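You operate a simulated robot arm through the tools that you are given. There is no shell and no other tool.

You run a simulated robot arm. Do the job below in one go: nothing can be reset, and whatever is moved stays where it is left.

## Task
Jog mark 57 to the pointer, lock the rolls and colour the white label purple.
Fine: black knob on FWD, back to 0 after; lock with the blue lever before you colour; the crayon goes back in its cup. Set down upright: what you pick out. A coat counts when it lies all over at full strength: go over it till it gets no stronger.

It is judged by the outcome, as a careful person would: the job done as asked, and still so three seconds after it is handed in. It fails if anything else is knocked over, pushed out of place, dropped, spilled or broken.

## Robot
A 7-joint arm with a two-finger parallel gripper, fixed in place. Base frame: the origin is on the floor under the middle of its stand, x ahead of it, y to its left, z up. Readings come in cm, rad, newtons and seconds.
It reaches about 137.2 cm from its shoulder. Its first joint turns from -2.601 to 2.601 rad. Payload 3.43 kg.
Tool frame: the origin (TCP) lies between the finger pads and is the grasp point; the fingertips stand 3 cm ahead of it; z points along the fingers, y is the line along which they close. The gripper opens to 9.4 cm. The fingers are 2.8 cm wide and 1 cm thick; the gripper's body (5 by 9.6 cm) begins 5.5 cm behind the TCP.
Orientation is that of the tool frame in the base frame, as a unit quaternion [w, x, y, z]. With the fingers straight down and closing along the base's y, the tool's x points along the base's -x, its y along +y and its z along -z.

## Interface
- The arm moves only by the tool arm_command. Its argument "series" is one flat list of numbers, 7 for each row, row after row: the shift along the tool's x, y, z in cm, then the turn, a rotation vector about the tool's x, y, z in rad, then the gripper command, from -1 (fully open) to 1 (shut), values between in proportion. In form: [x, y, z, rx, ry, rz, fingers, x, y, z, rx, ry, rz, fingers, ...]. A call has 1 to 20 rows; each row shifts and turns the commanded pose from where the row before left it, along the tool's axes as they then stand. Rows are played at 5 a second. More than 5 cm and 0.15 rad between two rows, or a gripper value outside its range, and nothing of the call is played. Where a pose cannot be reached the arm comes as near as it can. A force on the tool above 40 N (or 10 N above the force at the start of the call, whichever is more), or a blocked arm, ends the call early, and 0.2 s more pass. Each finger travels about 4.5 cm/s and halts on what it meets, pressing with about 41 N; the grip force reading is that of the motor and also rises with nothing between the fingers. The clock runs only during rows and for 0.2 s after the last one: add rows that do not move to give the fingers time. It gives the time, the measured TCP pose, the force on the tool (base axes), the opening and the grip force at its end, in the units of the frame above (readings bear some noise), with the torque about the TCP (base axes, N m) and any sound that the robot's microphone picked up, and new pictures: "pictures" is both (left out), scene, wrist or none.
- Cameras (640 x 400 px; columns grow to the right, rows downward): "scene" is fixed at [40, -64.9, 145.26]; the picture's right is [-0.19, -0.98, 0.00], its down [-0.66, 0.13, -0.74] and it looks along [0.72, -0.14, -0.68] (base axes); focal length 287 px, centre (320, 200). "wrist" rides on the gripper at [7.6, 1.4, -10.3] in the tool frame; the picture's right is [-0.18, 0.98, 0.00], its down [-0.75, -0.14, -0.64] and it looks along [-0.63, -0.12, 0.77] (tool axes); focal length 243 px, centre (320, 200). There is no depth. A picture from a camera that has moved, and an enlarged one, comes with that camera's place and axes in the base frame and with its lens.
- close_up(camera, box): a new picture of the part [left, top, right, bottom] of that camera's present view, enlarged. The clock stands still meanwhile.
- hand_in(): hands the job in; it is judged then, once.

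Nothing tells you positions but the pictures and the camera data. Unless the task says otherwise, let go and move clear before handing in.

The tools are called after "Call:" as name(argument=value, ...) on one line, values as JSON. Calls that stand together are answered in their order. arm_command: Moves the arm, as the interface text tells. Its arguments: {"type":"object","properties":{"series":{"type":"array"},"pictures":{"type":"string","enum":["both","scene","wrist","none"]}},"required":["series"]} The other tools are called the same way: close_up (camera, box) takes an enlarged picture of a part of a camera's view; hand_in () hands the job in.

At the start:

```text
t: 0.0
tool_pos: [74.46, -64.94, 125.33]
tcp_rot: [0.001, 0.0, 1.0, -0.001]
ft_force: [-0.5, -0.3, 0.6]
torque: [0.01, 0.0, -0.01]
finger_gap: 9.4
grip_force: 0.1
```

scene: 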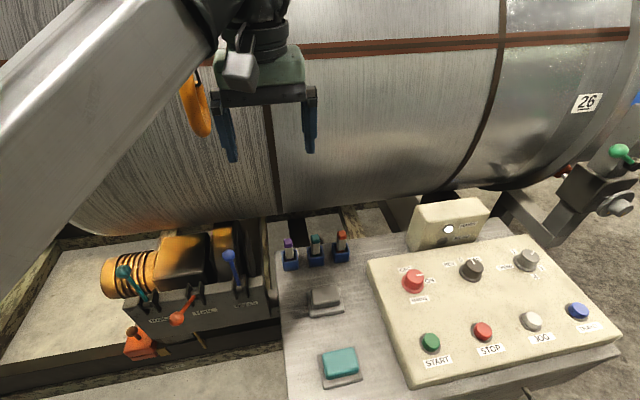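
wrist: 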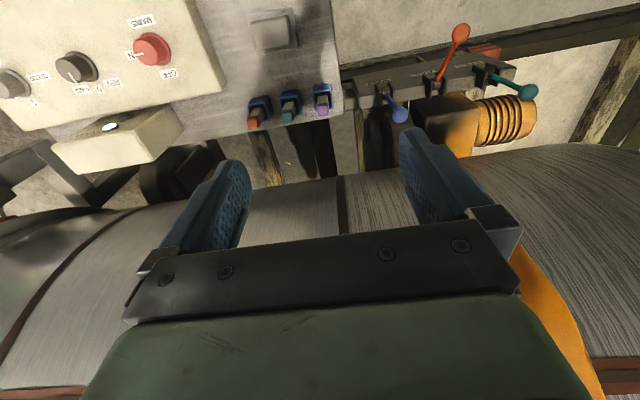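

I see a large drum above a control panel, three crayons in blue cups, and a set of three levers (teal, red, blue). I'll look closely at the parts before moving anything.

Call:
close_up(camera="scene", box=[360, 190, 620, 380])

Call:
close_up(camera="scene", box=[100, 220, 370, 390])

Call:
close_up(camera="scene", box=[480, 0, 640, 230])

Call:
close_up(camera="scene", box=[0, 0, 640, 240])

Call:
close_up(camera="wrist", box=[0, 0, 340, 200])

Call:
close_up(camera="wrist", box=[320, 0, 640, 200])

```text
2.11 times, centred on (490, 285) of scene
camera zoom: at [40.0, -64.9, 145.26], right [-0.19, -0.98, 0.0], down [-0.66, 0.13, -0.74], along [0.72, -0.14, -0.68], focal length 605 px, centre (-38, 21)
```

zoom: 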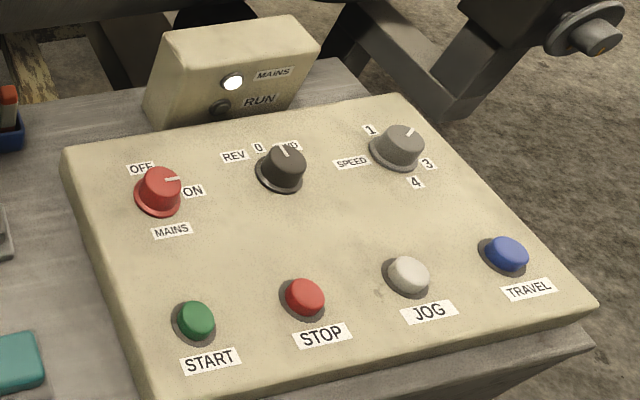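

```text
2.35 times, centred on (235, 305) of scene
camera zoom: at [40.0, -64.9, 145.26], right [-0.19, -0.98, 0.0], down [-0.66, 0.13, -0.74], along [0.72, -0.14, -0.68], focal length 676 px, centre (520, -47)
```

zoom: 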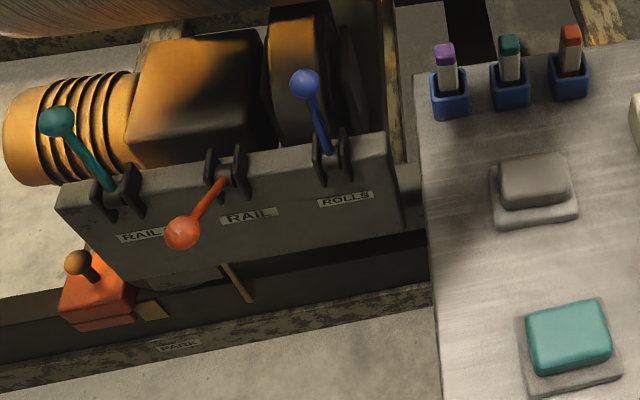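

```text
1.74 times, centred on (560, 115) of scene
camera zoom: at [40.0, -64.9, 145.26], right [-0.19, -0.98, 0.0], down [-0.66, 0.13, -0.74], along [0.72, -0.14, -0.68], focal length 500 px, centre (-97, 348)
```

zoom: 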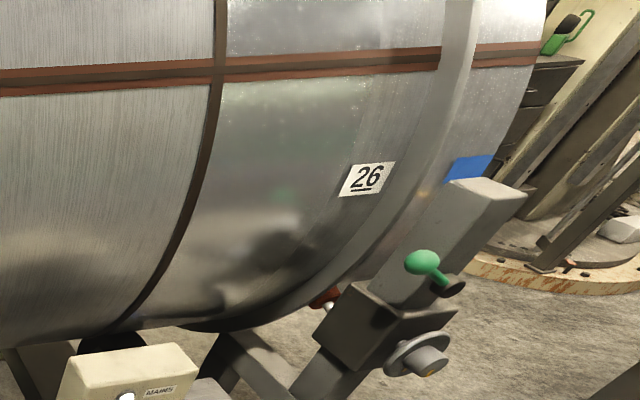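

```text
1.00 times, centred on (320, 120) of scene (not enlarged: the box is as wide or as high as the picture)
camera zoom: at [40.0, -64.9, 145.26], right [-0.19, -0.98, 0.0], down [-0.66, 0.13, -0.74], along [0.72, -0.14, -0.68], focal length 287 px, centre (320, 280)
```

zoom: 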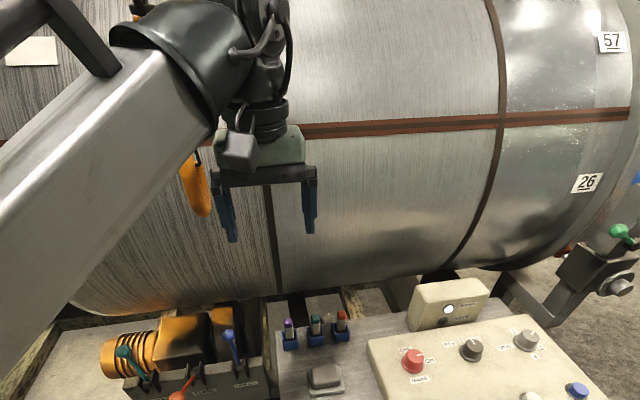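

```text
1.88 times, centred on (170, 100) of wrist
camera zoom: at [66.82, -63.38, 135.57], right [0.18, 0.98, 0.0], down [0.75, -0.14, 0.65], along [0.63, -0.12, -0.76], focal length 457 px, centre (602, 388)
```

zoom: 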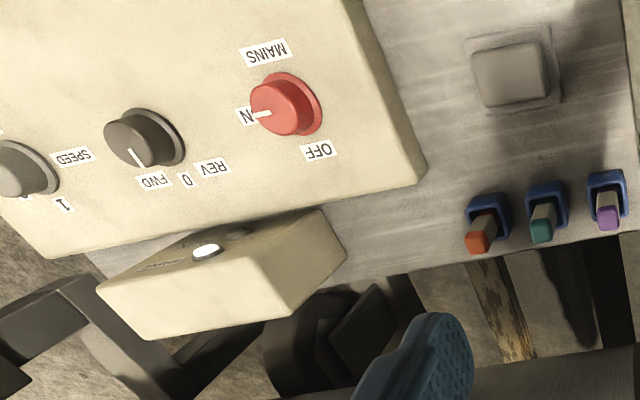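

```text
2.00 times, centred on (480, 100) of wrist
camera zoom: at [66.82, -63.38, 135.57], right [0.18, 0.98, 0.0], down [0.75, -0.14, 0.65], along [0.63, -0.12, -0.76], focal length 485 px, centre (0, 400)
```

zoom: 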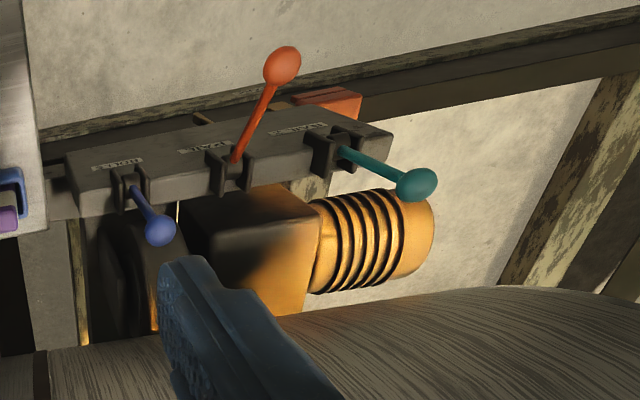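

The black knob seems to be at 0, with MAINS on. I still need to find the pointer, mark 57 and the white label, so I'll look around the edges of the view.

Call:
close_up(camera="scene", box=[560, 120, 640, 220])

Call:
close_up(camera="scene", box=[480, -150, 800, 50])

Call:
close_up(camera="scene", box=[0, 0, 120, 10])

Call:
close_up(camera="scene", box=[560, 0, 640, 10])

Call:
close_up(camera="scene", box=[0, 0, 640, 10])

Call:
close_up(camera="scene", box=[630, 0, 640, 400])

```text
4.00 times, centred on (600, 170) of scene
camera zoom: at [40.0, -64.9, 145.26], right [-0.19, -0.98, 0.0], down [-0.66, 0.13, -0.74], along [0.72, -0.14, -0.68], focal length 1149 px, centre (-800, 320)
```

zoom: 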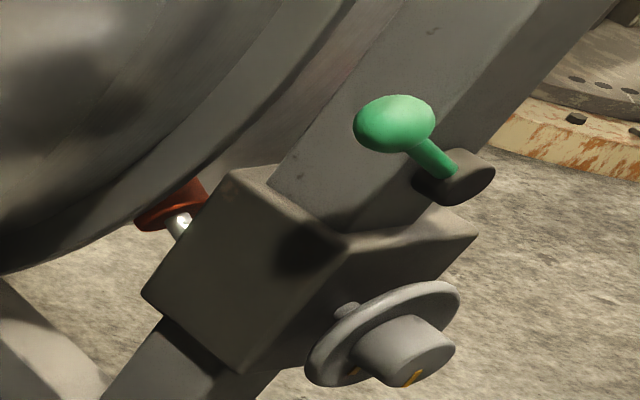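

```text
refused: -150 is not a number from 0 to 400
```

```text
5.33 times, centred on (60, 5) of scene
camera zoom: at [40.0, -64.9, 145.26], right [-0.19, -0.98, 0.0], down [-0.66, 0.13, -0.74], along [0.72, -0.14, -0.68], focal length 1532 px, centre (1707, 1240)
```

zoom: 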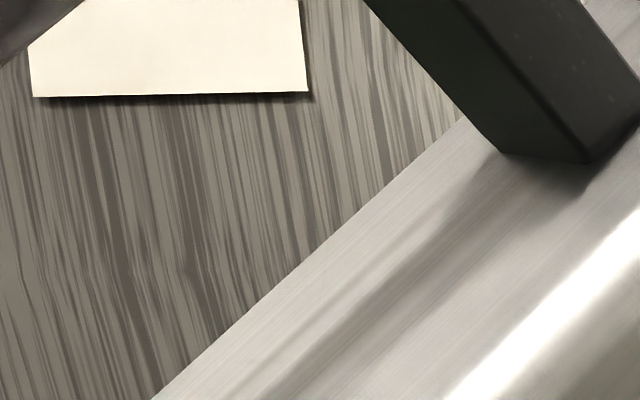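

```text
8.00 times, centred on (600, 5) of scene
camera zoom: at [40.0, -64.9, 145.26], right [-0.19, -0.98, 0.0], down [-0.66, 0.13, -0.74], along [0.72, -0.14, -0.68], focal length 2299 px, centre (-1920, 1760)
```

zoom: 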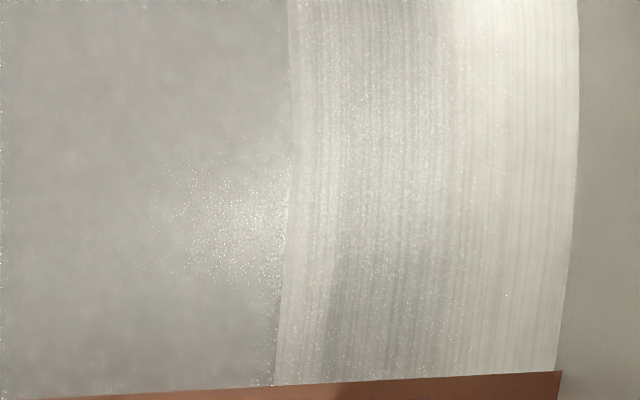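

```text
1.00 times, centred on (320, 5) of scene (not enlarged: the box is as wide or as high as the picture)
camera zoom: at [40.0, -64.9, 145.26], right [-0.19, -0.98, 0.0], down [-0.66, 0.13, -0.74], along [0.72, -0.14, -0.68], focal length 287 px, centre (320, 395)
```

zoom: 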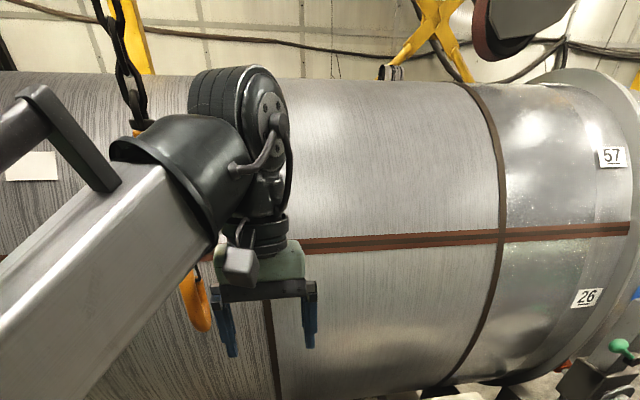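

```text
1.00 times, centred on (635, 200) of scene (not enlarged: the box is as wide or as high as the picture)
camera zoom: at [40.0, -64.9, 145.26], right [-0.19, -0.98, 0.0], down [-0.66, 0.13, -0.74], along [0.72, -0.14, -0.68], focal length 287 px, centre (5, 200)
```

zoom: 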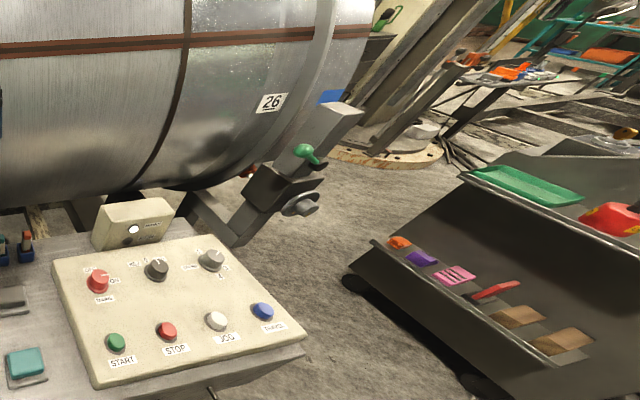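

The tank lies on rolls and marks 57 and 26 are at its right end. I'll look for the pointer near the right ring and the post.

Call:
close_up(camera="scene", box=[580, 60, 640, 130])

Call:
close_up(camera="scene", box=[635, 20, 640, 140])

Call:
close_up(camera="scene", box=[460, 0, 640, 5])

Call:
close_up(camera="scene", box=[0, 0, 10, 200])

Call:
close_up(camera="scene", box=[0, 395, 640, 400])

Call:
close_up(camera="wrist", box=[0, 0, 10, 400])

```text
5.71 times, centred on (610, 95) of scene
camera zoom: at [40.0, -64.9, 145.26], right [-0.19, -0.98, 0.0], down [-0.66, 0.13, -0.74], along [0.72, -0.14, -0.68], focal length 1642 px, centre (-1337, 800)
```

zoom: 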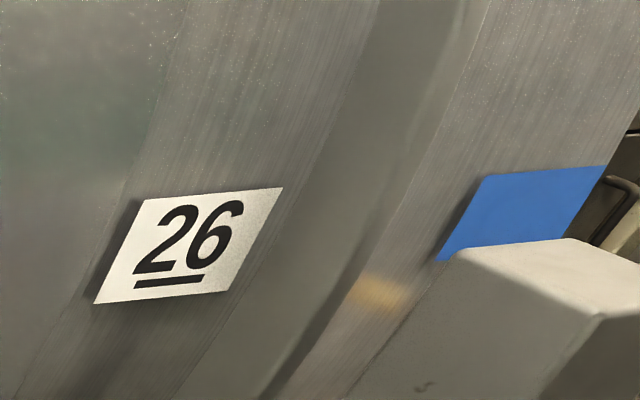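

```text
3.33 times, centred on (638, 80) of scene
camera zoom: at [40.0, -64.9, 145.26], right [-0.19, -0.98, 0.0], down [-0.66, 0.13, -0.74], along [0.72, -0.14, -0.68], focal length 958 px, centre (-738, 600)
```

zoom: 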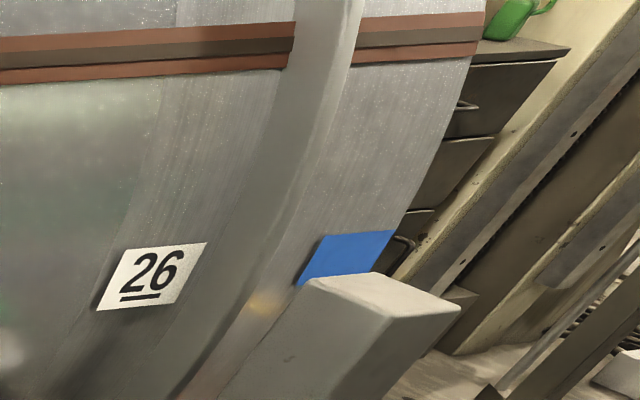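

```text
3.56 times, centred on (550, 2) of scene
camera zoom: at [40.0, -64.9, 145.26], right [-0.19, -0.98, 0.0], down [-0.66, 0.13, -0.74], along [0.72, -0.14, -0.68], focal length 1022 px, centre (-498, 902)
```

zoom: 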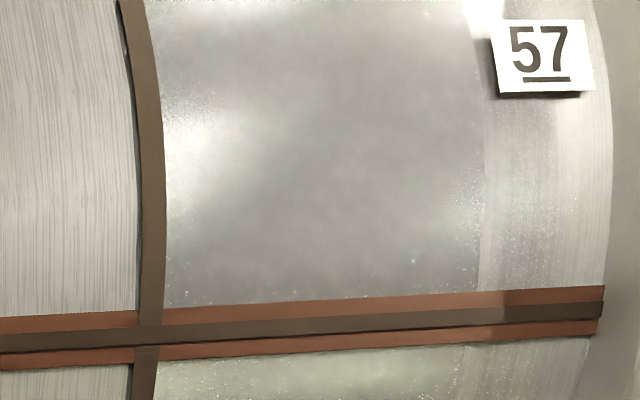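

```text
2.00 times, centred on (5, 100) of scene
camera zoom: at [40.0, -64.9, 145.26], right [-0.19, -0.98, 0.0], down [-0.66, 0.13, -0.74], along [0.72, -0.14, -0.68], focal length 575 px, centre (950, 400)
```

zoom: 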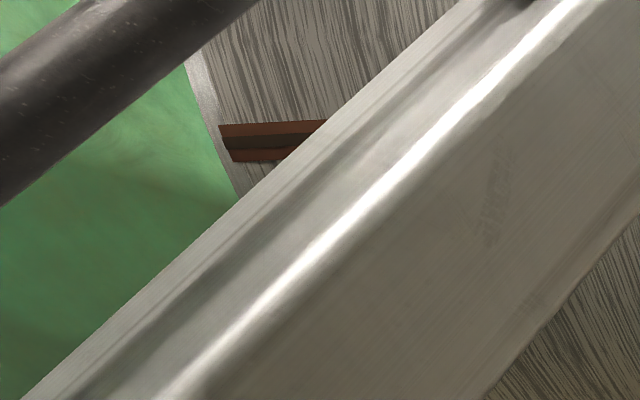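

```text
1.00 times, centred on (320, 398) of scene (not enlarged: the box is as wide or as high as the picture)
camera zoom: at [40.0, -64.9, 145.26], right [-0.19, -0.98, 0.0], down [-0.66, 0.13, -0.74], along [0.72, -0.14, -0.68], focal length 287 px, centre (320, 2)
```

zoom: 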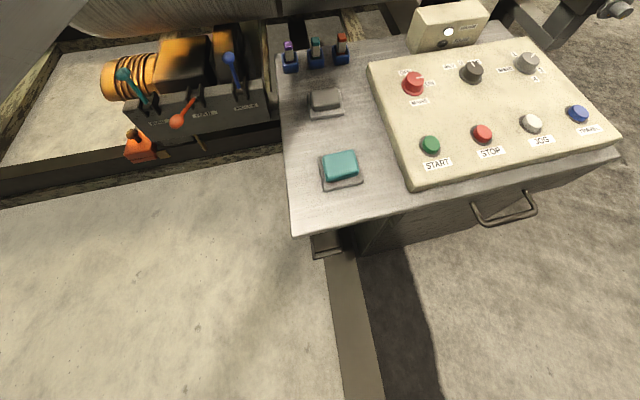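

```text
1.00 times, centred on (5, 200) of wrist (not enlarged: the box is as wide or as high as the picture)
camera zoom: at [66.82, -63.38, 135.57], right [0.18, 0.98, 0.0], down [0.75, -0.14, 0.65], along [0.63, -0.12, -0.76], focal length 243 px, centre (635, 200)
```

zoom: 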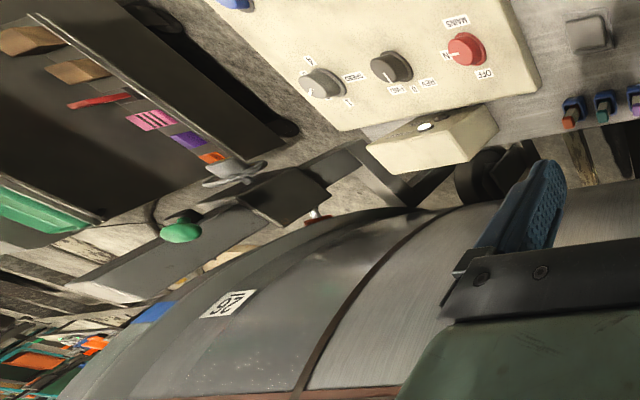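

Call:
close_up(camera="wrist", box=[0, 190, 40, 235])

Call:
close_up(camera="scene", box=[560, 155, 600, 185])

Call:
close_up(camera="scene", box=[560, 0, 640, 1])

Call:
close_up(camera="wrist", box=[0, 0, 180, 160])

Call:
close_up(camera="wrist", box=[0, 0, 640, 5])

Call:
close_up(camera="wrist", box=[635, 0, 640, 400])

```text
8.89 times, centred on (20, 212) of wrist
camera zoom: at [66.82, -63.38, 135.57], right [0.18, 0.98, 0.0], down [0.75, -0.14, 0.65], along [0.63, -0.12, -0.76], focal length 2157 px, centre (2987, 89)
```

zoom: 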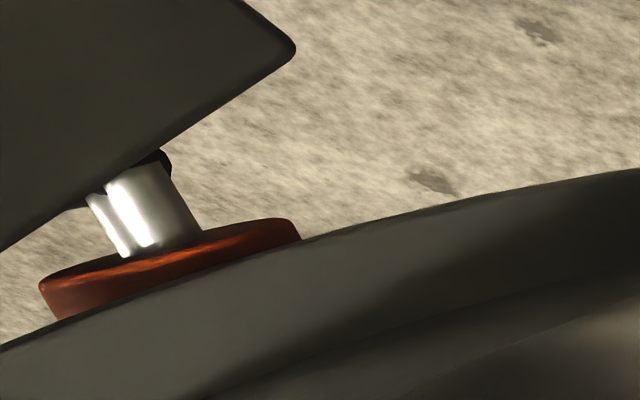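

```text
13.33 times, centred on (580, 170) of scene
camera zoom: at [40.0, -64.9, 145.26], right [-0.19, -0.98, 0.0], down [-0.66, 0.13, -0.74], along [0.72, -0.14, -0.68], focal length 3831 px, centre (-3147, 600)
```

zoom: 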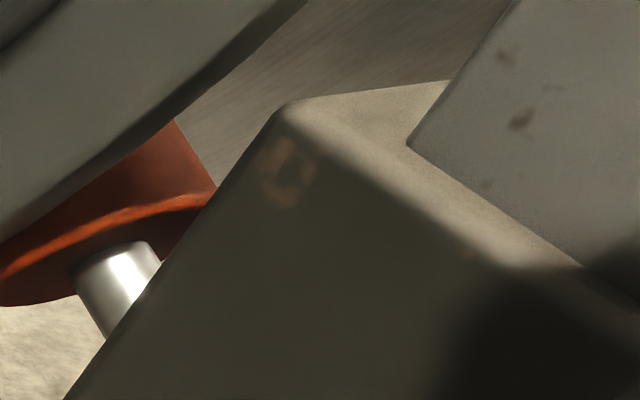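

```text
8.00 times, centred on (600, 0) of scene
camera zoom: at [40.0, -64.9, 145.26], right [-0.19, -0.98, 0.0], down [-0.66, 0.13, -0.74], along [0.72, -0.14, -0.68], focal length 2299 px, centre (-1920, 1796)
```

zoom: 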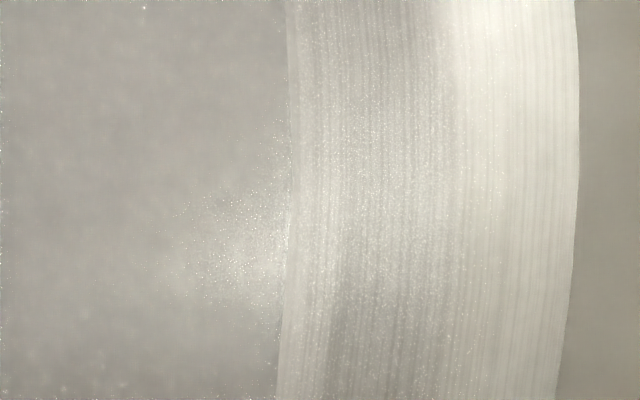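

```text
2.50 times, centred on (90, 80) of wrist
camera zoom: at [66.82, -63.38, 135.57], right [0.18, 0.98, 0.0], down [0.75, -0.14, 0.65], along [0.63, -0.12, -0.76], focal length 606 px, centre (895, 500)
```

zoom: 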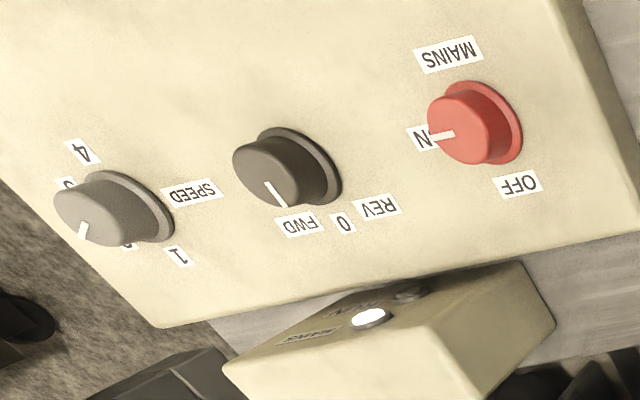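

```text
1.00 times, centred on (320, 2) of wrist (not enlarged: the box is as wide or as high as the picture)
camera zoom: at [66.82, -63.38, 135.57], right [0.18, 0.98, 0.0], down [0.75, -0.14, 0.65], along [0.63, -0.12, -0.76], focal length 243 px, centre (320, 398)
```

zoom: 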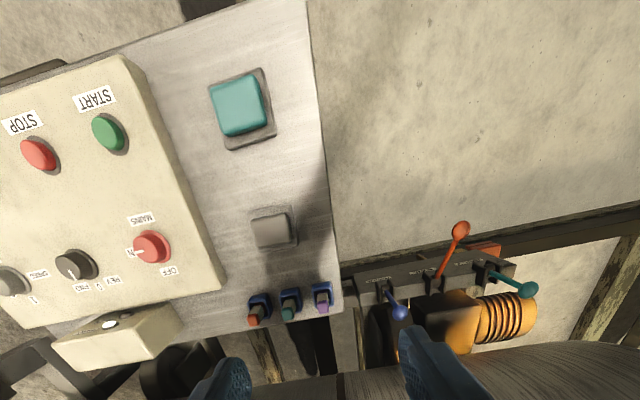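

```text
1.00 times, centred on (638, 200) of wrist (not enlarged: the box is as wide or as high as the picture)
camera zoom: at [66.82, -63.38, 135.57], right [0.18, 0.98, 0.0], down [0.75, -0.14, 0.65], along [0.63, -0.12, -0.76], focal length 243 px, centre (2, 200)
```

zoom: 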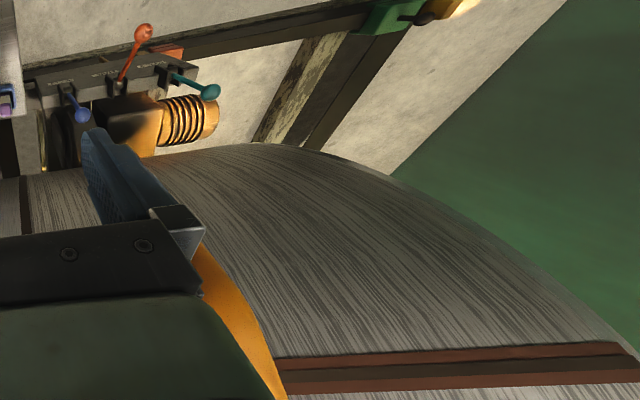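

The panel looks nearly horizontal at z≈91, with the knob near (68,-104), JOG near (56,-109) and the purple crayon top near (80,-66,96). I'll move the arm right and turn the wrist camera to look for the pointer at the tank's right end.

Call:
arm_command(series=[1.25, -4.5, 0, 0, 0, 0, -1, 1.25, -4.5, 0, 0, 0, 0, -1, 1.25, -4.5, 0, 0, 0, 0, -1, 1.25, -4.5, 0, 0, 0, 0, -1, 1.25, -4.5, 0, 0, 0, 0, -1, 1.25, -4.5, 0, 0, 0, 0, -1, 1.25, -4.5, 0, 0, 0, 0, -1, 1.25, -4.5, 0, 0, 0, 0, -1, 0, 0, 0, 0, 0, 0.15, -1, 0, 0, 0, 0, 0, 0.15, -1, 0, 0, 0, 0, 0, 0.15, -1, 0, 0, 0, 0, 0, 0.15, -1, 0, 0, 0, 0, -0.15, 0, -1, 0, 0, 0, 0, -0.15, 0, -1, 0, 0, 0, 0, -0.15, 0, -1, 0, 0, 0, 0, 0, 0, -1])

```text
t: 3.4
tool_pos: [60.24, -94.17, 122.12]
tcp_rot: [0.217, 0.287, 0.931, -0.067]
ft_force: [0.4, 0.6, -0.4]
torque: [-0.02, -0.04, -0.01]
finger_gap: 9.41
grip_force: 0.0
out of reach, approached as far as the arm can: row 6, 7, 8
camera wrist: at [51.63, -86.5, 128.1], right [0.69, 0.72, 0.08], down [0.24, -0.34, 0.91], along [0.68, -0.61, -0.41], focal length 243 px, centre (320, 200)
```

scene: 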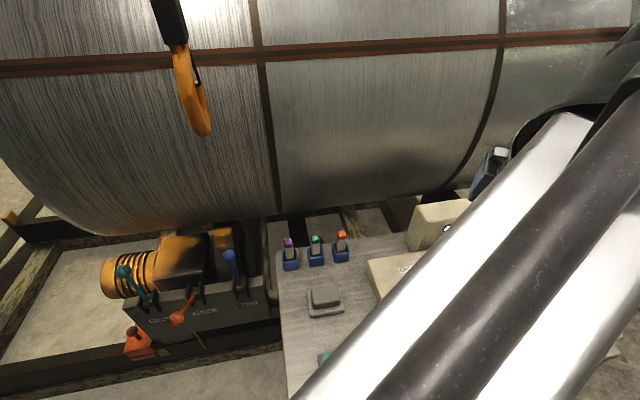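
wrist: 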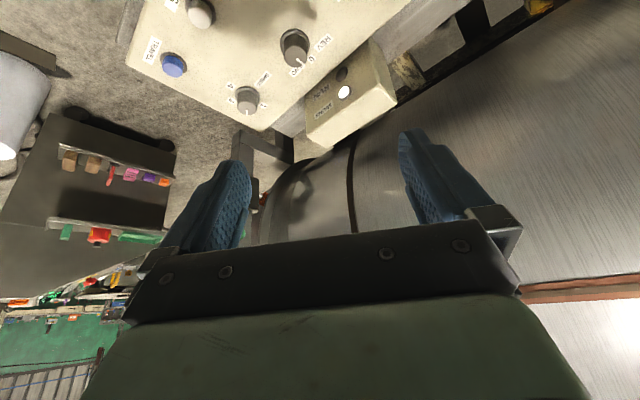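

Call:
close_up(camera="wrist", box=[230, 130, 410, 245])

Call:
close_up(camera="wrist", box=[120, 0, 420, 150])

Call:
close_up(camera="scene", box=[0, 0, 640, 5])

Call:
close_up(camera="scene", box=[0, 0, 5, 400])

```text
3.48 times, centred on (320, 188) of wrist
camera zoom: at [51.63, -86.5, 128.1], right [0.69, 0.72, 0.08], down [0.24, -0.34, 0.91], along [0.68, -0.61, -0.41], focal length 844 px, centre (320, 244)
```

zoom: 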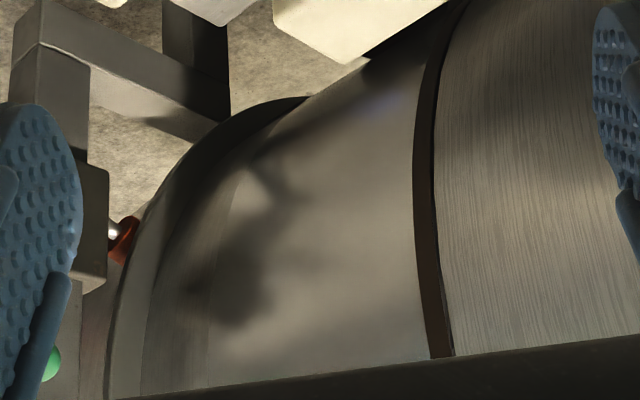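

```text
2.13 times, centred on (270, 75) of wrist
camera zoom: at [51.63, -86.5, 128.1], right [0.69, 0.72, 0.08], down [0.24, -0.34, 0.91], along [0.68, -0.61, -0.41], focal length 518 px, centre (427, 467)
```

zoom: 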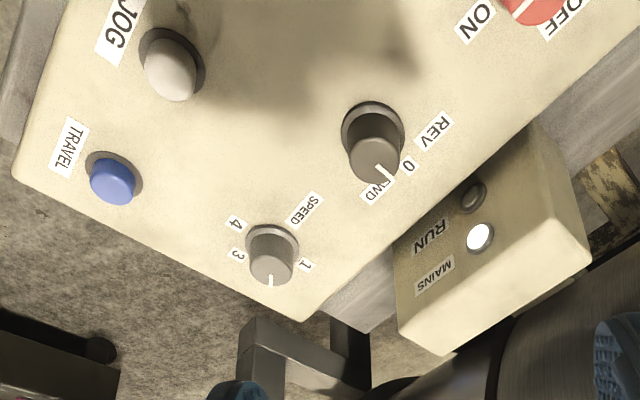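

```text
1.00 times, centred on (320, 2) of scene (not enlarged: the box is as wide or as high as the picture)
camera zoom: at [40.0, -64.9, 145.26], right [-0.19, -0.98, 0.0], down [-0.66, 0.13, -0.74], along [0.72, -0.14, -0.68], focal length 287 px, centre (320, 398)
```

zoom: 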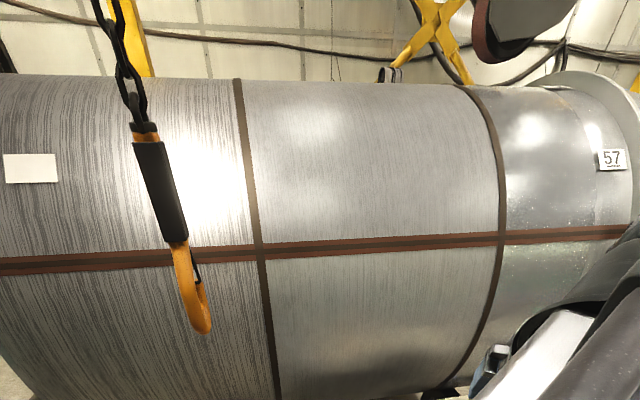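

```text
1.00 times, centred on (2, 200) of scene (not enlarged: the box is as wide or as high as the picture)
camera zoom: at [40.0, -64.9, 145.26], right [-0.19, -0.98, 0.0], down [-0.66, 0.13, -0.74], along [0.72, -0.14, -0.68], focal length 287 px, centre (638, 200)
```

zoom: 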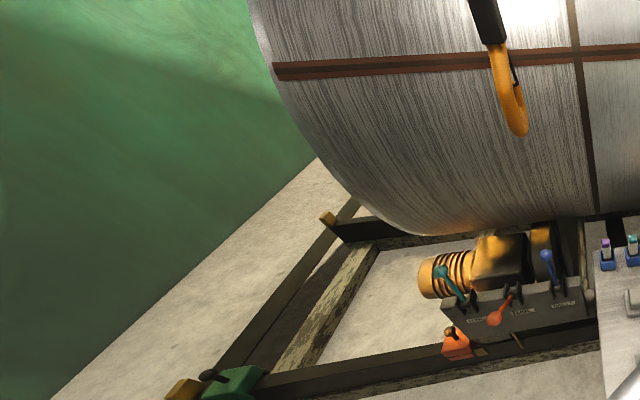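

The red piece with a silver pin at the tank's right ring may be the pointer. I'll go lower and turn further to the right to see it properly.

Call:
arm_command(series=[0.69, -1.93, 3.01, 0, 0, 0, -1, 0.69, -1.93, 3.01, 0, 0, 0, -1, 0.69, -1.93, 3.01, 0, 0, 0, -1, 0.69, -1.93, 3.01, 0, 0, 0, -1, 0, 0, 0, 0.064, 0, 0.13, -1, 0, 0, 0, 0.064, 0, 0.13, -1, 0, 0, 0, 0, 0, 0, -1])

```text
t: 5.0
tool_pos: [58.13, -102.09, 110.09]
tcp_rot: [0.203, 0.42, 0.879, -0.098]
ft_force: [0.6, 1.1, 0.2]
torque: [-0.05, 0.0, -0.02]
finger_gap: 9.41
grip_force: 0.0
camera wrist: at [52.1, -92.35, 116.01], right [0.87, 0.49, 0.08], down [0.14, -0.39, 0.91], along [0.48, -0.78, -0.41], focal length 243 px, centre (320, 200)
```

scene: 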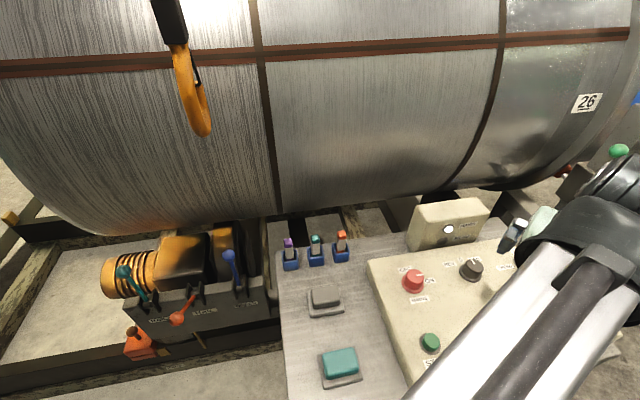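
wrist: 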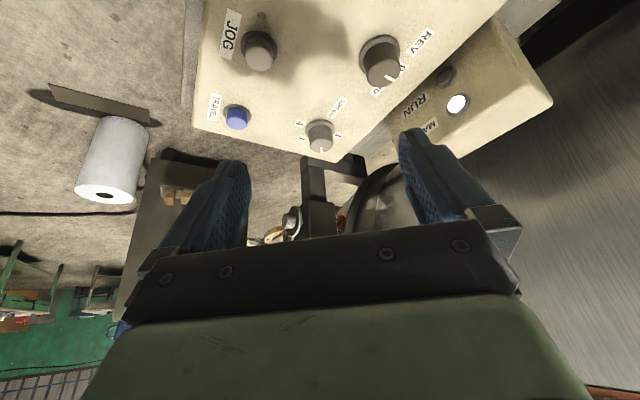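

Call:
close_up(camera="wrist", box=[270, 140, 420, 240])

Call:
close_up(camera="scene", box=[540, 60, 640, 200])

Call:
close_up(camera="scene", box=[630, 100, 640, 200])

```text
4.00 times, centred on (345, 190) of wrist
camera zoom: at [52.1, -92.35, 116.01], right [0.87, 0.49, 0.08], down [0.14, -0.39, 0.91], along [0.48, -0.78, -0.41], focal length 970 px, centre (220, 240)
```

zoom: 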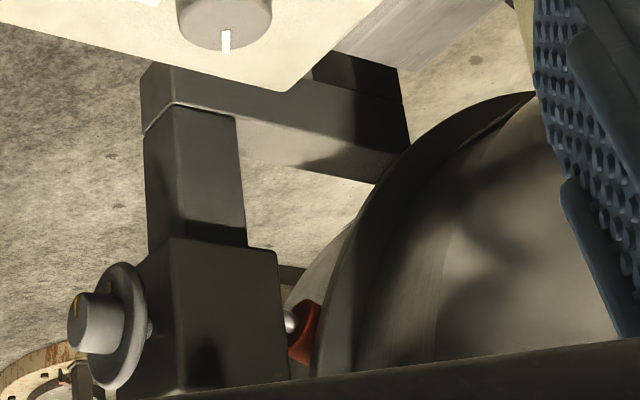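

```text
2.86 times, centred on (590, 130) of scene
camera zoom: at [40.0, -64.9, 145.26], right [-0.19, -0.98, 0.0], down [-0.66, 0.13, -0.74], along [0.72, -0.14, -0.68], focal length 821 px, centre (-451, 400)
```

zoom: 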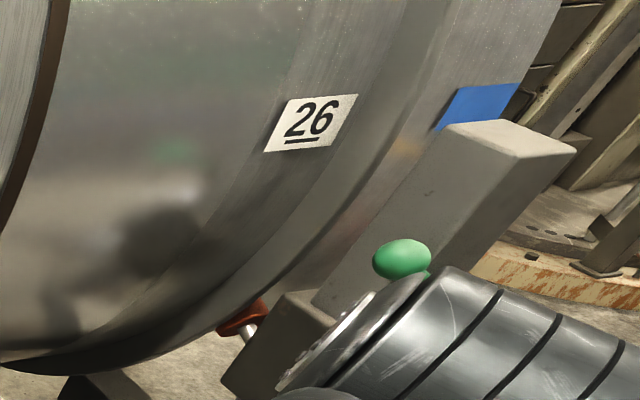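

```text
4.00 times, centred on (635, 150) of scene
camera zoom: at [40.0, -64.9, 145.26], right [-0.19, -0.98, 0.0], down [-0.66, 0.13, -0.74], along [0.72, -0.14, -0.68], focal length 1149 px, centre (-940, 400)
```

zoom: 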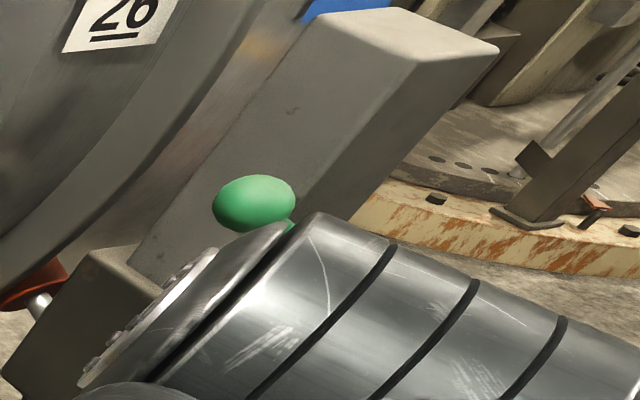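

The red piece looks more like a pad on a clamp screw than a pointer. I'll check the other views before deciding.

Call:
close_up(camera="scene", box=[160, 0, 640, 1])

Call:
close_up(camera="wrist", box=[0, 0, 5, 400])

Call:
close_up(camera="wrist", box=[635, 0, 640, 400])

Call:
close_up(camera="scene", box=[635, 0, 640, 400])

```text
1.33 times, centred on (400, 0) of scene
camera zoom: at [40.0, -64.9, 145.26], right [-0.19, -0.98, 0.0], down [-0.66, 0.13, -0.74], along [0.72, -0.14, -0.68], focal length 383 px, centre (213, 466)
```

zoom: 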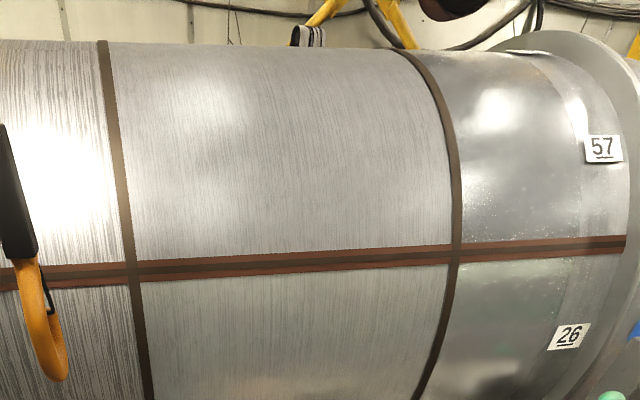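

```text
1.00 times, centred on (2, 200) of wrist (not enlarged: the box is as wide or as high as the picture)
camera zoom: at [52.1, -92.35, 116.01], right [0.87, 0.49, 0.08], down [0.14, -0.39, 0.91], along [0.48, -0.78, -0.41], focal length 243 px, centre (638, 200)
```

zoom: 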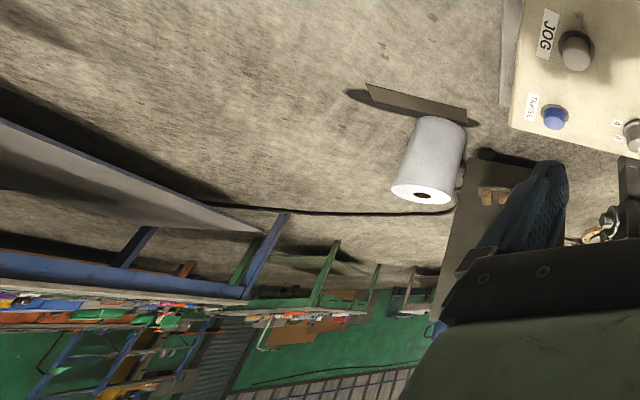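

```text
1.00 times, centred on (638, 200) of wrist (not enlarged: the box is as wide or as high as the picture)
camera zoom: at [52.1, -92.35, 116.01], right [0.87, 0.49, 0.08], down [0.14, -0.39, 0.91], along [0.48, -0.78, -0.41], focal length 243 px, centre (2, 200)
```

zoom: 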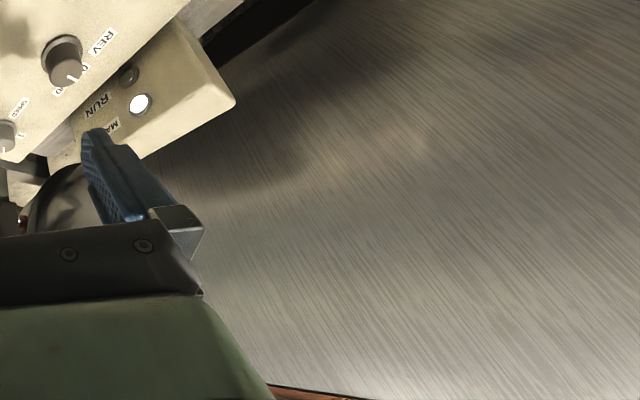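

```text
1.00 times, centred on (638, 200) of scene (not enlarged: the box is as wide or as high as the picture)
camera zoom: at [40.0, -64.9, 145.26], right [-0.19, -0.98, 0.0], down [-0.66, 0.13, -0.74], along [0.72, -0.14, -0.68], focal length 287 px, centre (2, 200)
```

zoom: 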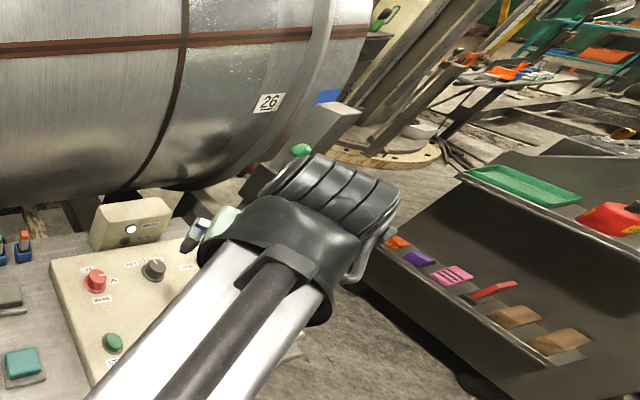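

Call:
arm_command(series=[0, 0, 0, 0, -0.15, 0, -1, 0, 0, 0, 0, -0.15, 0, -1, 0, 0, 0, 0, -0.1, 0, -1, 0, 0, 0, 0, 0, 0, -1], pictures="wrist")

Call:
close_up(camera="wrist", box=[270, 60, 420, 160])

```text
t: 6.0
tool_pos: [58.22, -102.12, 110.17]
tcp_rot: [0.375, 0.392, 0.821, -0.179]
ft_force: [-0.5, 0.6, 0.9]
torque: [0.01, 0.0, -0.02]
finger_gap: 9.4
grip_force: 0.0
camera wrist: at [51.29, -91.29, 111.19], right [0.84, 0.53, 0.14], down [-0.1, -0.09, 0.99], along [0.53, -0.85, -0.02], focal length 243 px, centre (320, 200)
```

wrist: 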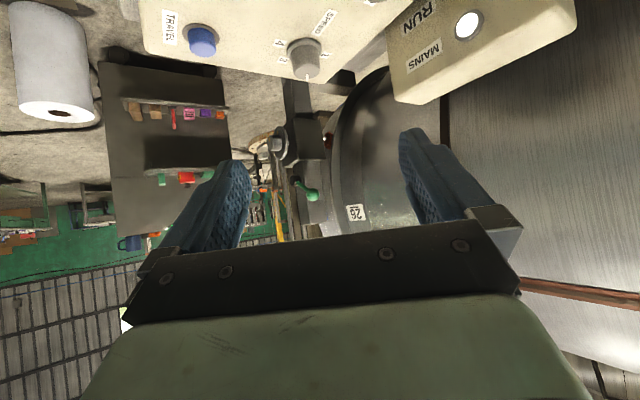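

```text
4.00 times, centred on (345, 110) of wrist
camera zoom: at [51.29, -91.29, 111.19], right [0.84, 0.53, 0.14], down [-0.1, -0.09, 0.99], along [0.53, -0.85, -0.02], focal length 970 px, centre (220, 560)
```

zoom: 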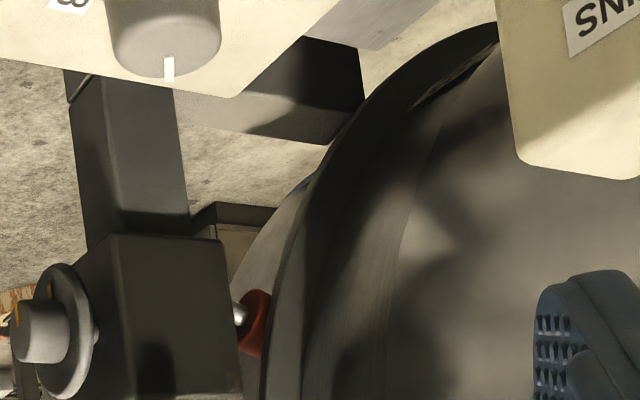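

Call:
arm_command(series=[0, 0, 0, 0, -0.15, 0, -1, 0, 0, 0, 0, -0.15, 0, -1, 0, 0, 0, 0, -0.1, 0, -1, 0, 0, 0, 0, 0, 0, -1], pictures="wrist")

Call:
close_up(camera="wrist", box=[220, 20, 420, 240])

```text
t: 7.0
tool_pos: [58.16, -102.12, 110.2]
tcp_rot: [0.53, 0.348, 0.73, -0.254]
ft_force: [-0.3, 0.8, 0.0]
torque: [0.0, 0.02, -0.01]
finger_gap: 9.41
grip_force: 0.0
camera wrist: at [51.72, -91.71, 106.17], right [0.8, 0.57, 0.17], down [-0.35, 0.21, 0.92], along [0.49, -0.79, 0.36], focal length 243 px, centre (320, 200)
```

wrist: 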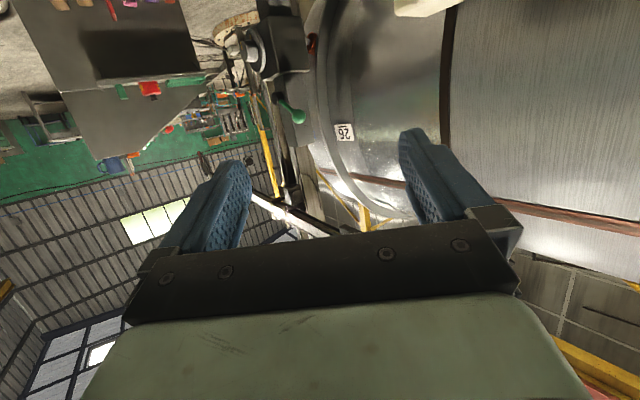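

```text
1.82 times, centred on (320, 130) of wrist
camera zoom: at [51.72, -91.71, 106.17], right [0.8, 0.57, 0.17], down [-0.35, 0.21, 0.92], along [0.49, -0.79, 0.36], focal length 441 px, centre (320, 327)
```

zoom: 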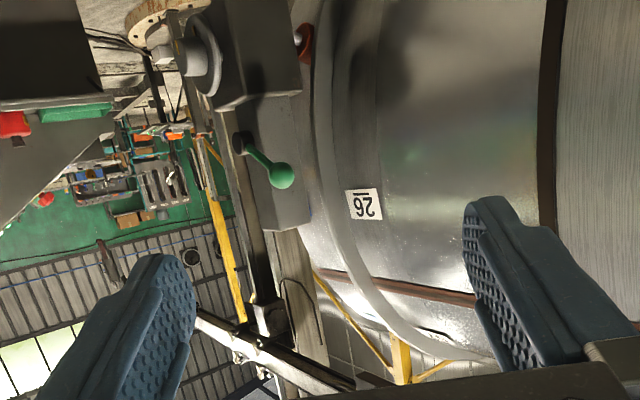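

Call:
close_up(camera="wrist", box=[285, 15, 345, 60])

Call:
close_up(camera="wrist", box=[280, 60, 420, 150])

Call:
close_up(camera="wrist", box=[0, 0, 640, 2])

```text
8.89 times, centred on (315, 38) of wrist
camera zoom: at [51.72, -91.71, 106.17], right [0.8, 0.57, 0.17], down [-0.35, 0.21, 0.92], along [0.49, -0.79, 0.36], focal length 2157 px, centre (364, 1644)
```

zoom: 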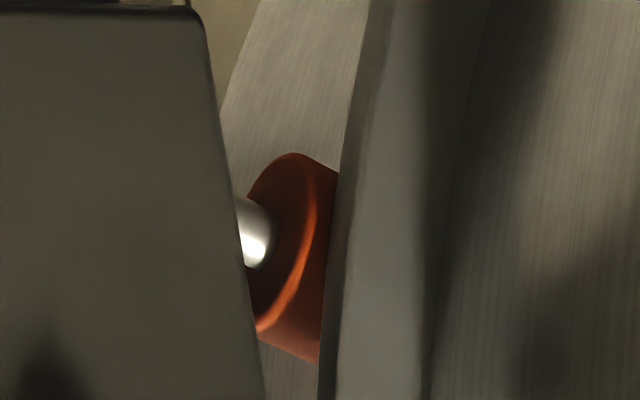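

```text
4.44 times, centred on (350, 105) of wrist
camera zoom: at [51.72, -91.71, 106.17], right [0.8, 0.57, 0.17], down [-0.35, 0.21, 0.92], along [0.49, -0.79, 0.36], focal length 1078 px, centre (187, 622)
```

zoom: 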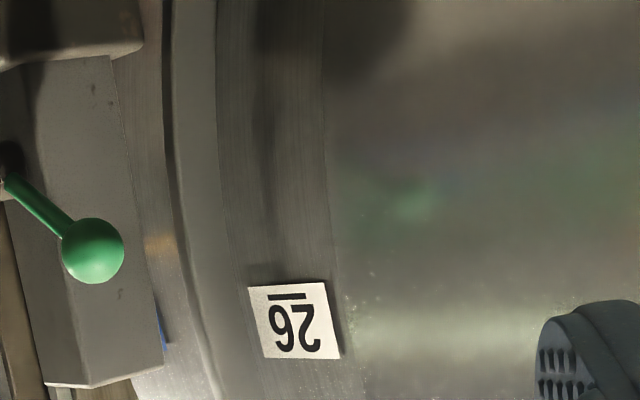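

```text
1.00 times, centred on (320, 1) of wrist (not enlarged: the box is as wide or as high as the picture)
camera zoom: at [51.72, -91.71, 106.17], right [0.8, 0.57, 0.17], down [-0.35, 0.21, 0.92], along [0.49, -0.79, 0.36], focal length 243 px, centre (320, 399)
```

zoom: 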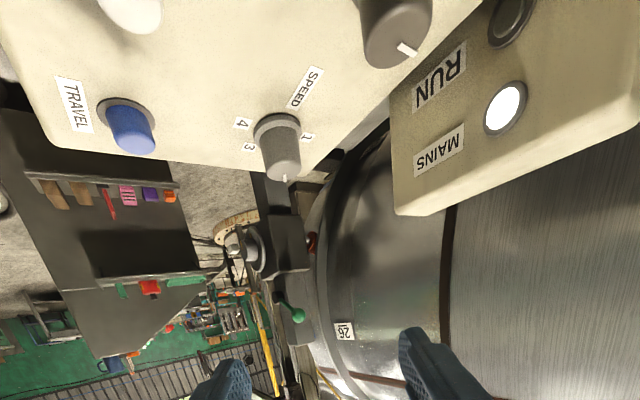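

Call:
arm_command(series=[0, 0, 0, 0, 0.15, 0, -1, 0, 0, 0, 0, 0.15, 0, -1, 0, 0, 0, 0, 0.05, 0, -1, 0, 0, 0, 0, 0, 0, -1], pictures="wrist")

Call:
close_up(camera="wrist", box=[340, 50, 420, 110])

Call:
close_up(camera="wrist", box=[280, 60, 440, 160])

```text
t: 8.0
tool_pos: [58.18, -102.08, 110.12]
tcp_rot: [0.394, 0.388, 0.812, -0.188]
ft_force: [-0.5, -0.6, 0.3]
torque: [0.04, 0.01, 0.02]
finger_gap: 9.4
grip_force: 0.1
camera wrist: at [51.24, -91.16, 110.58], right [0.84, 0.53, 0.14], down [-0.13, -0.06, 0.99], along [0.53, -0.85, 0.02], focal length 243 px, centre (320, 200)
```

wrist: 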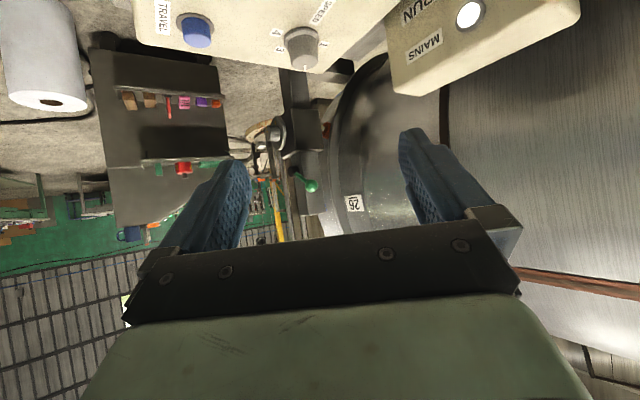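

```text
6.67 times, centred on (380, 80) of wrist
camera zoom: at [51.24, -91.16, 110.58], right [0.84, 0.53, 0.14], down [-0.13, -0.06, 0.99], along [0.53, -0.85, 0.02], focal length 1618 px, centre (-80, 1000)
```

zoom: 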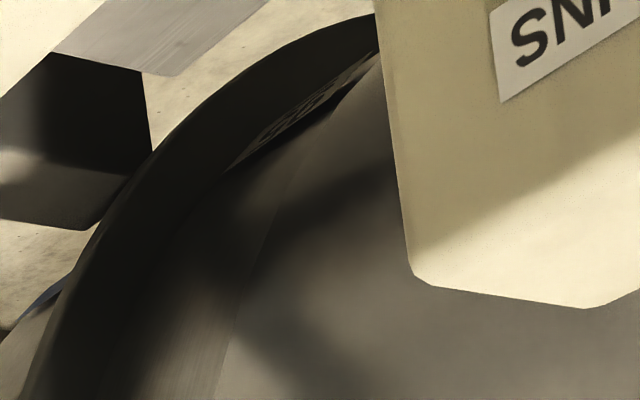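

```text
4.00 times, centred on (360, 110) of wrist
camera zoom: at [51.24, -91.16, 110.58], right [0.84, 0.53, 0.14], down [-0.13, -0.06, 0.99], along [0.53, -0.85, 0.02], focal length 970 px, centre (160, 560)
```

zoom: 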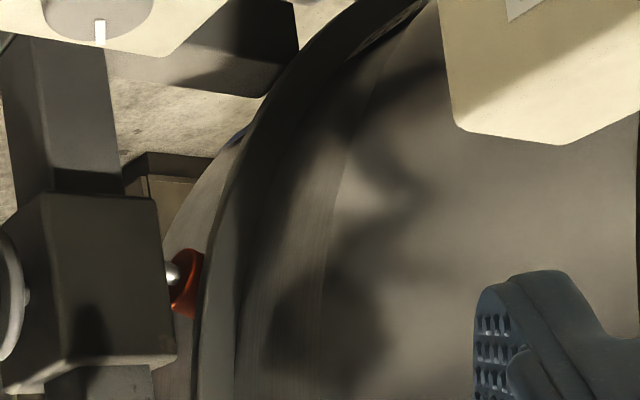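

Call:
arm_command(series=[0.543, -2.71, 2.0, 0, 0, 0, -1, 0.543, -2.71, 2.0, 0, 0, 0, -1, 0.543, -2.71, 2.0, 0, 0, 0, -1, 0, 0, 0, -0.1047, 0, -0.0827, -1, 0, 0, 0, -0.1047, 0, -0.0827, -1, 0, 0, 0, -0.1047, 0, -0.0827, -1, 0, 0, 0, 0, 0, 0, -1])

Call:
close_up(camera="wrist", box=[200, 0, 400, 125])

```text
t: 9.6
tool_pos: [54.18, -110.11, 105.12]
tcp_rot: [0.425, 0.216, 0.873, -0.107]
ft_force: [-0.5, -0.1, 0.6]
torque: [0.02, 0.02, 0.03]
finger_gap: 9.38
grip_force: 0.1
camera wrist: at [43.58, -102.77, 105.56], right [0.56, 0.82, 0.14], down [-0.1, -0.1, 0.99], along [0.82, -0.57, 0.02], focal length 243 px, centre (320, 200)
```

scene: 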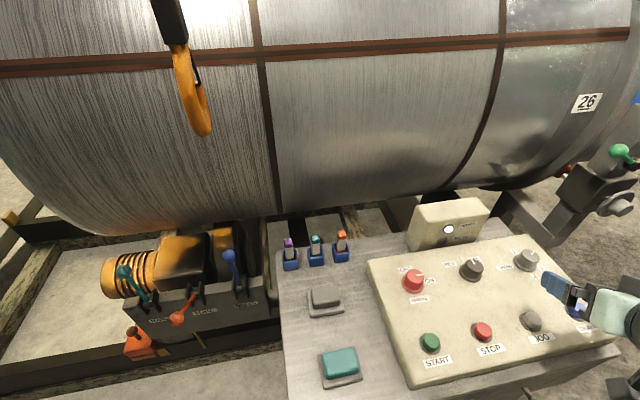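
wrist: 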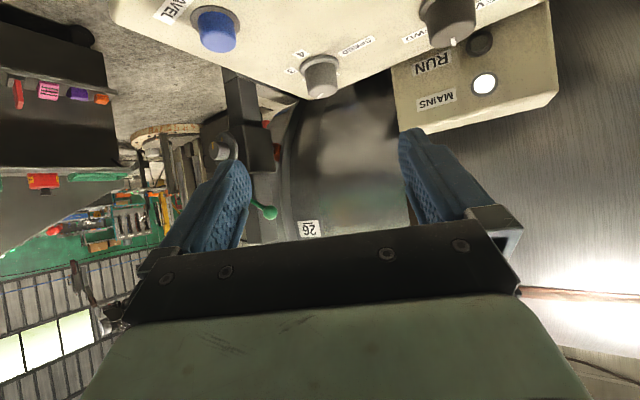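

```text
3.20 times, centred on (300, 62) of wrist
camera zoom: at [43.58, -102.77, 105.56], right [0.56, 0.82, 0.14], down [-0.1, -0.1, 0.99], along [0.82, -0.57, 0.02], focal length 776 px, centre (384, 640)
```

zoom: 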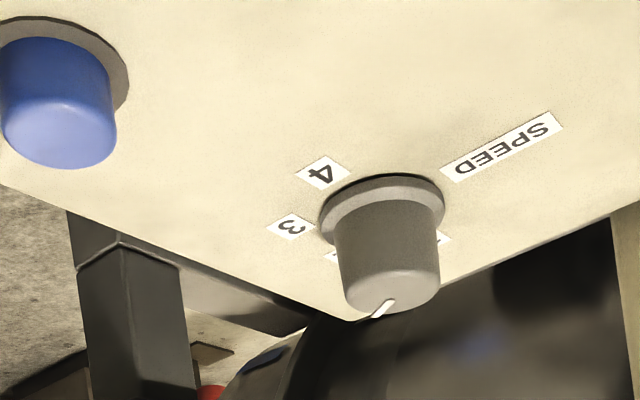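

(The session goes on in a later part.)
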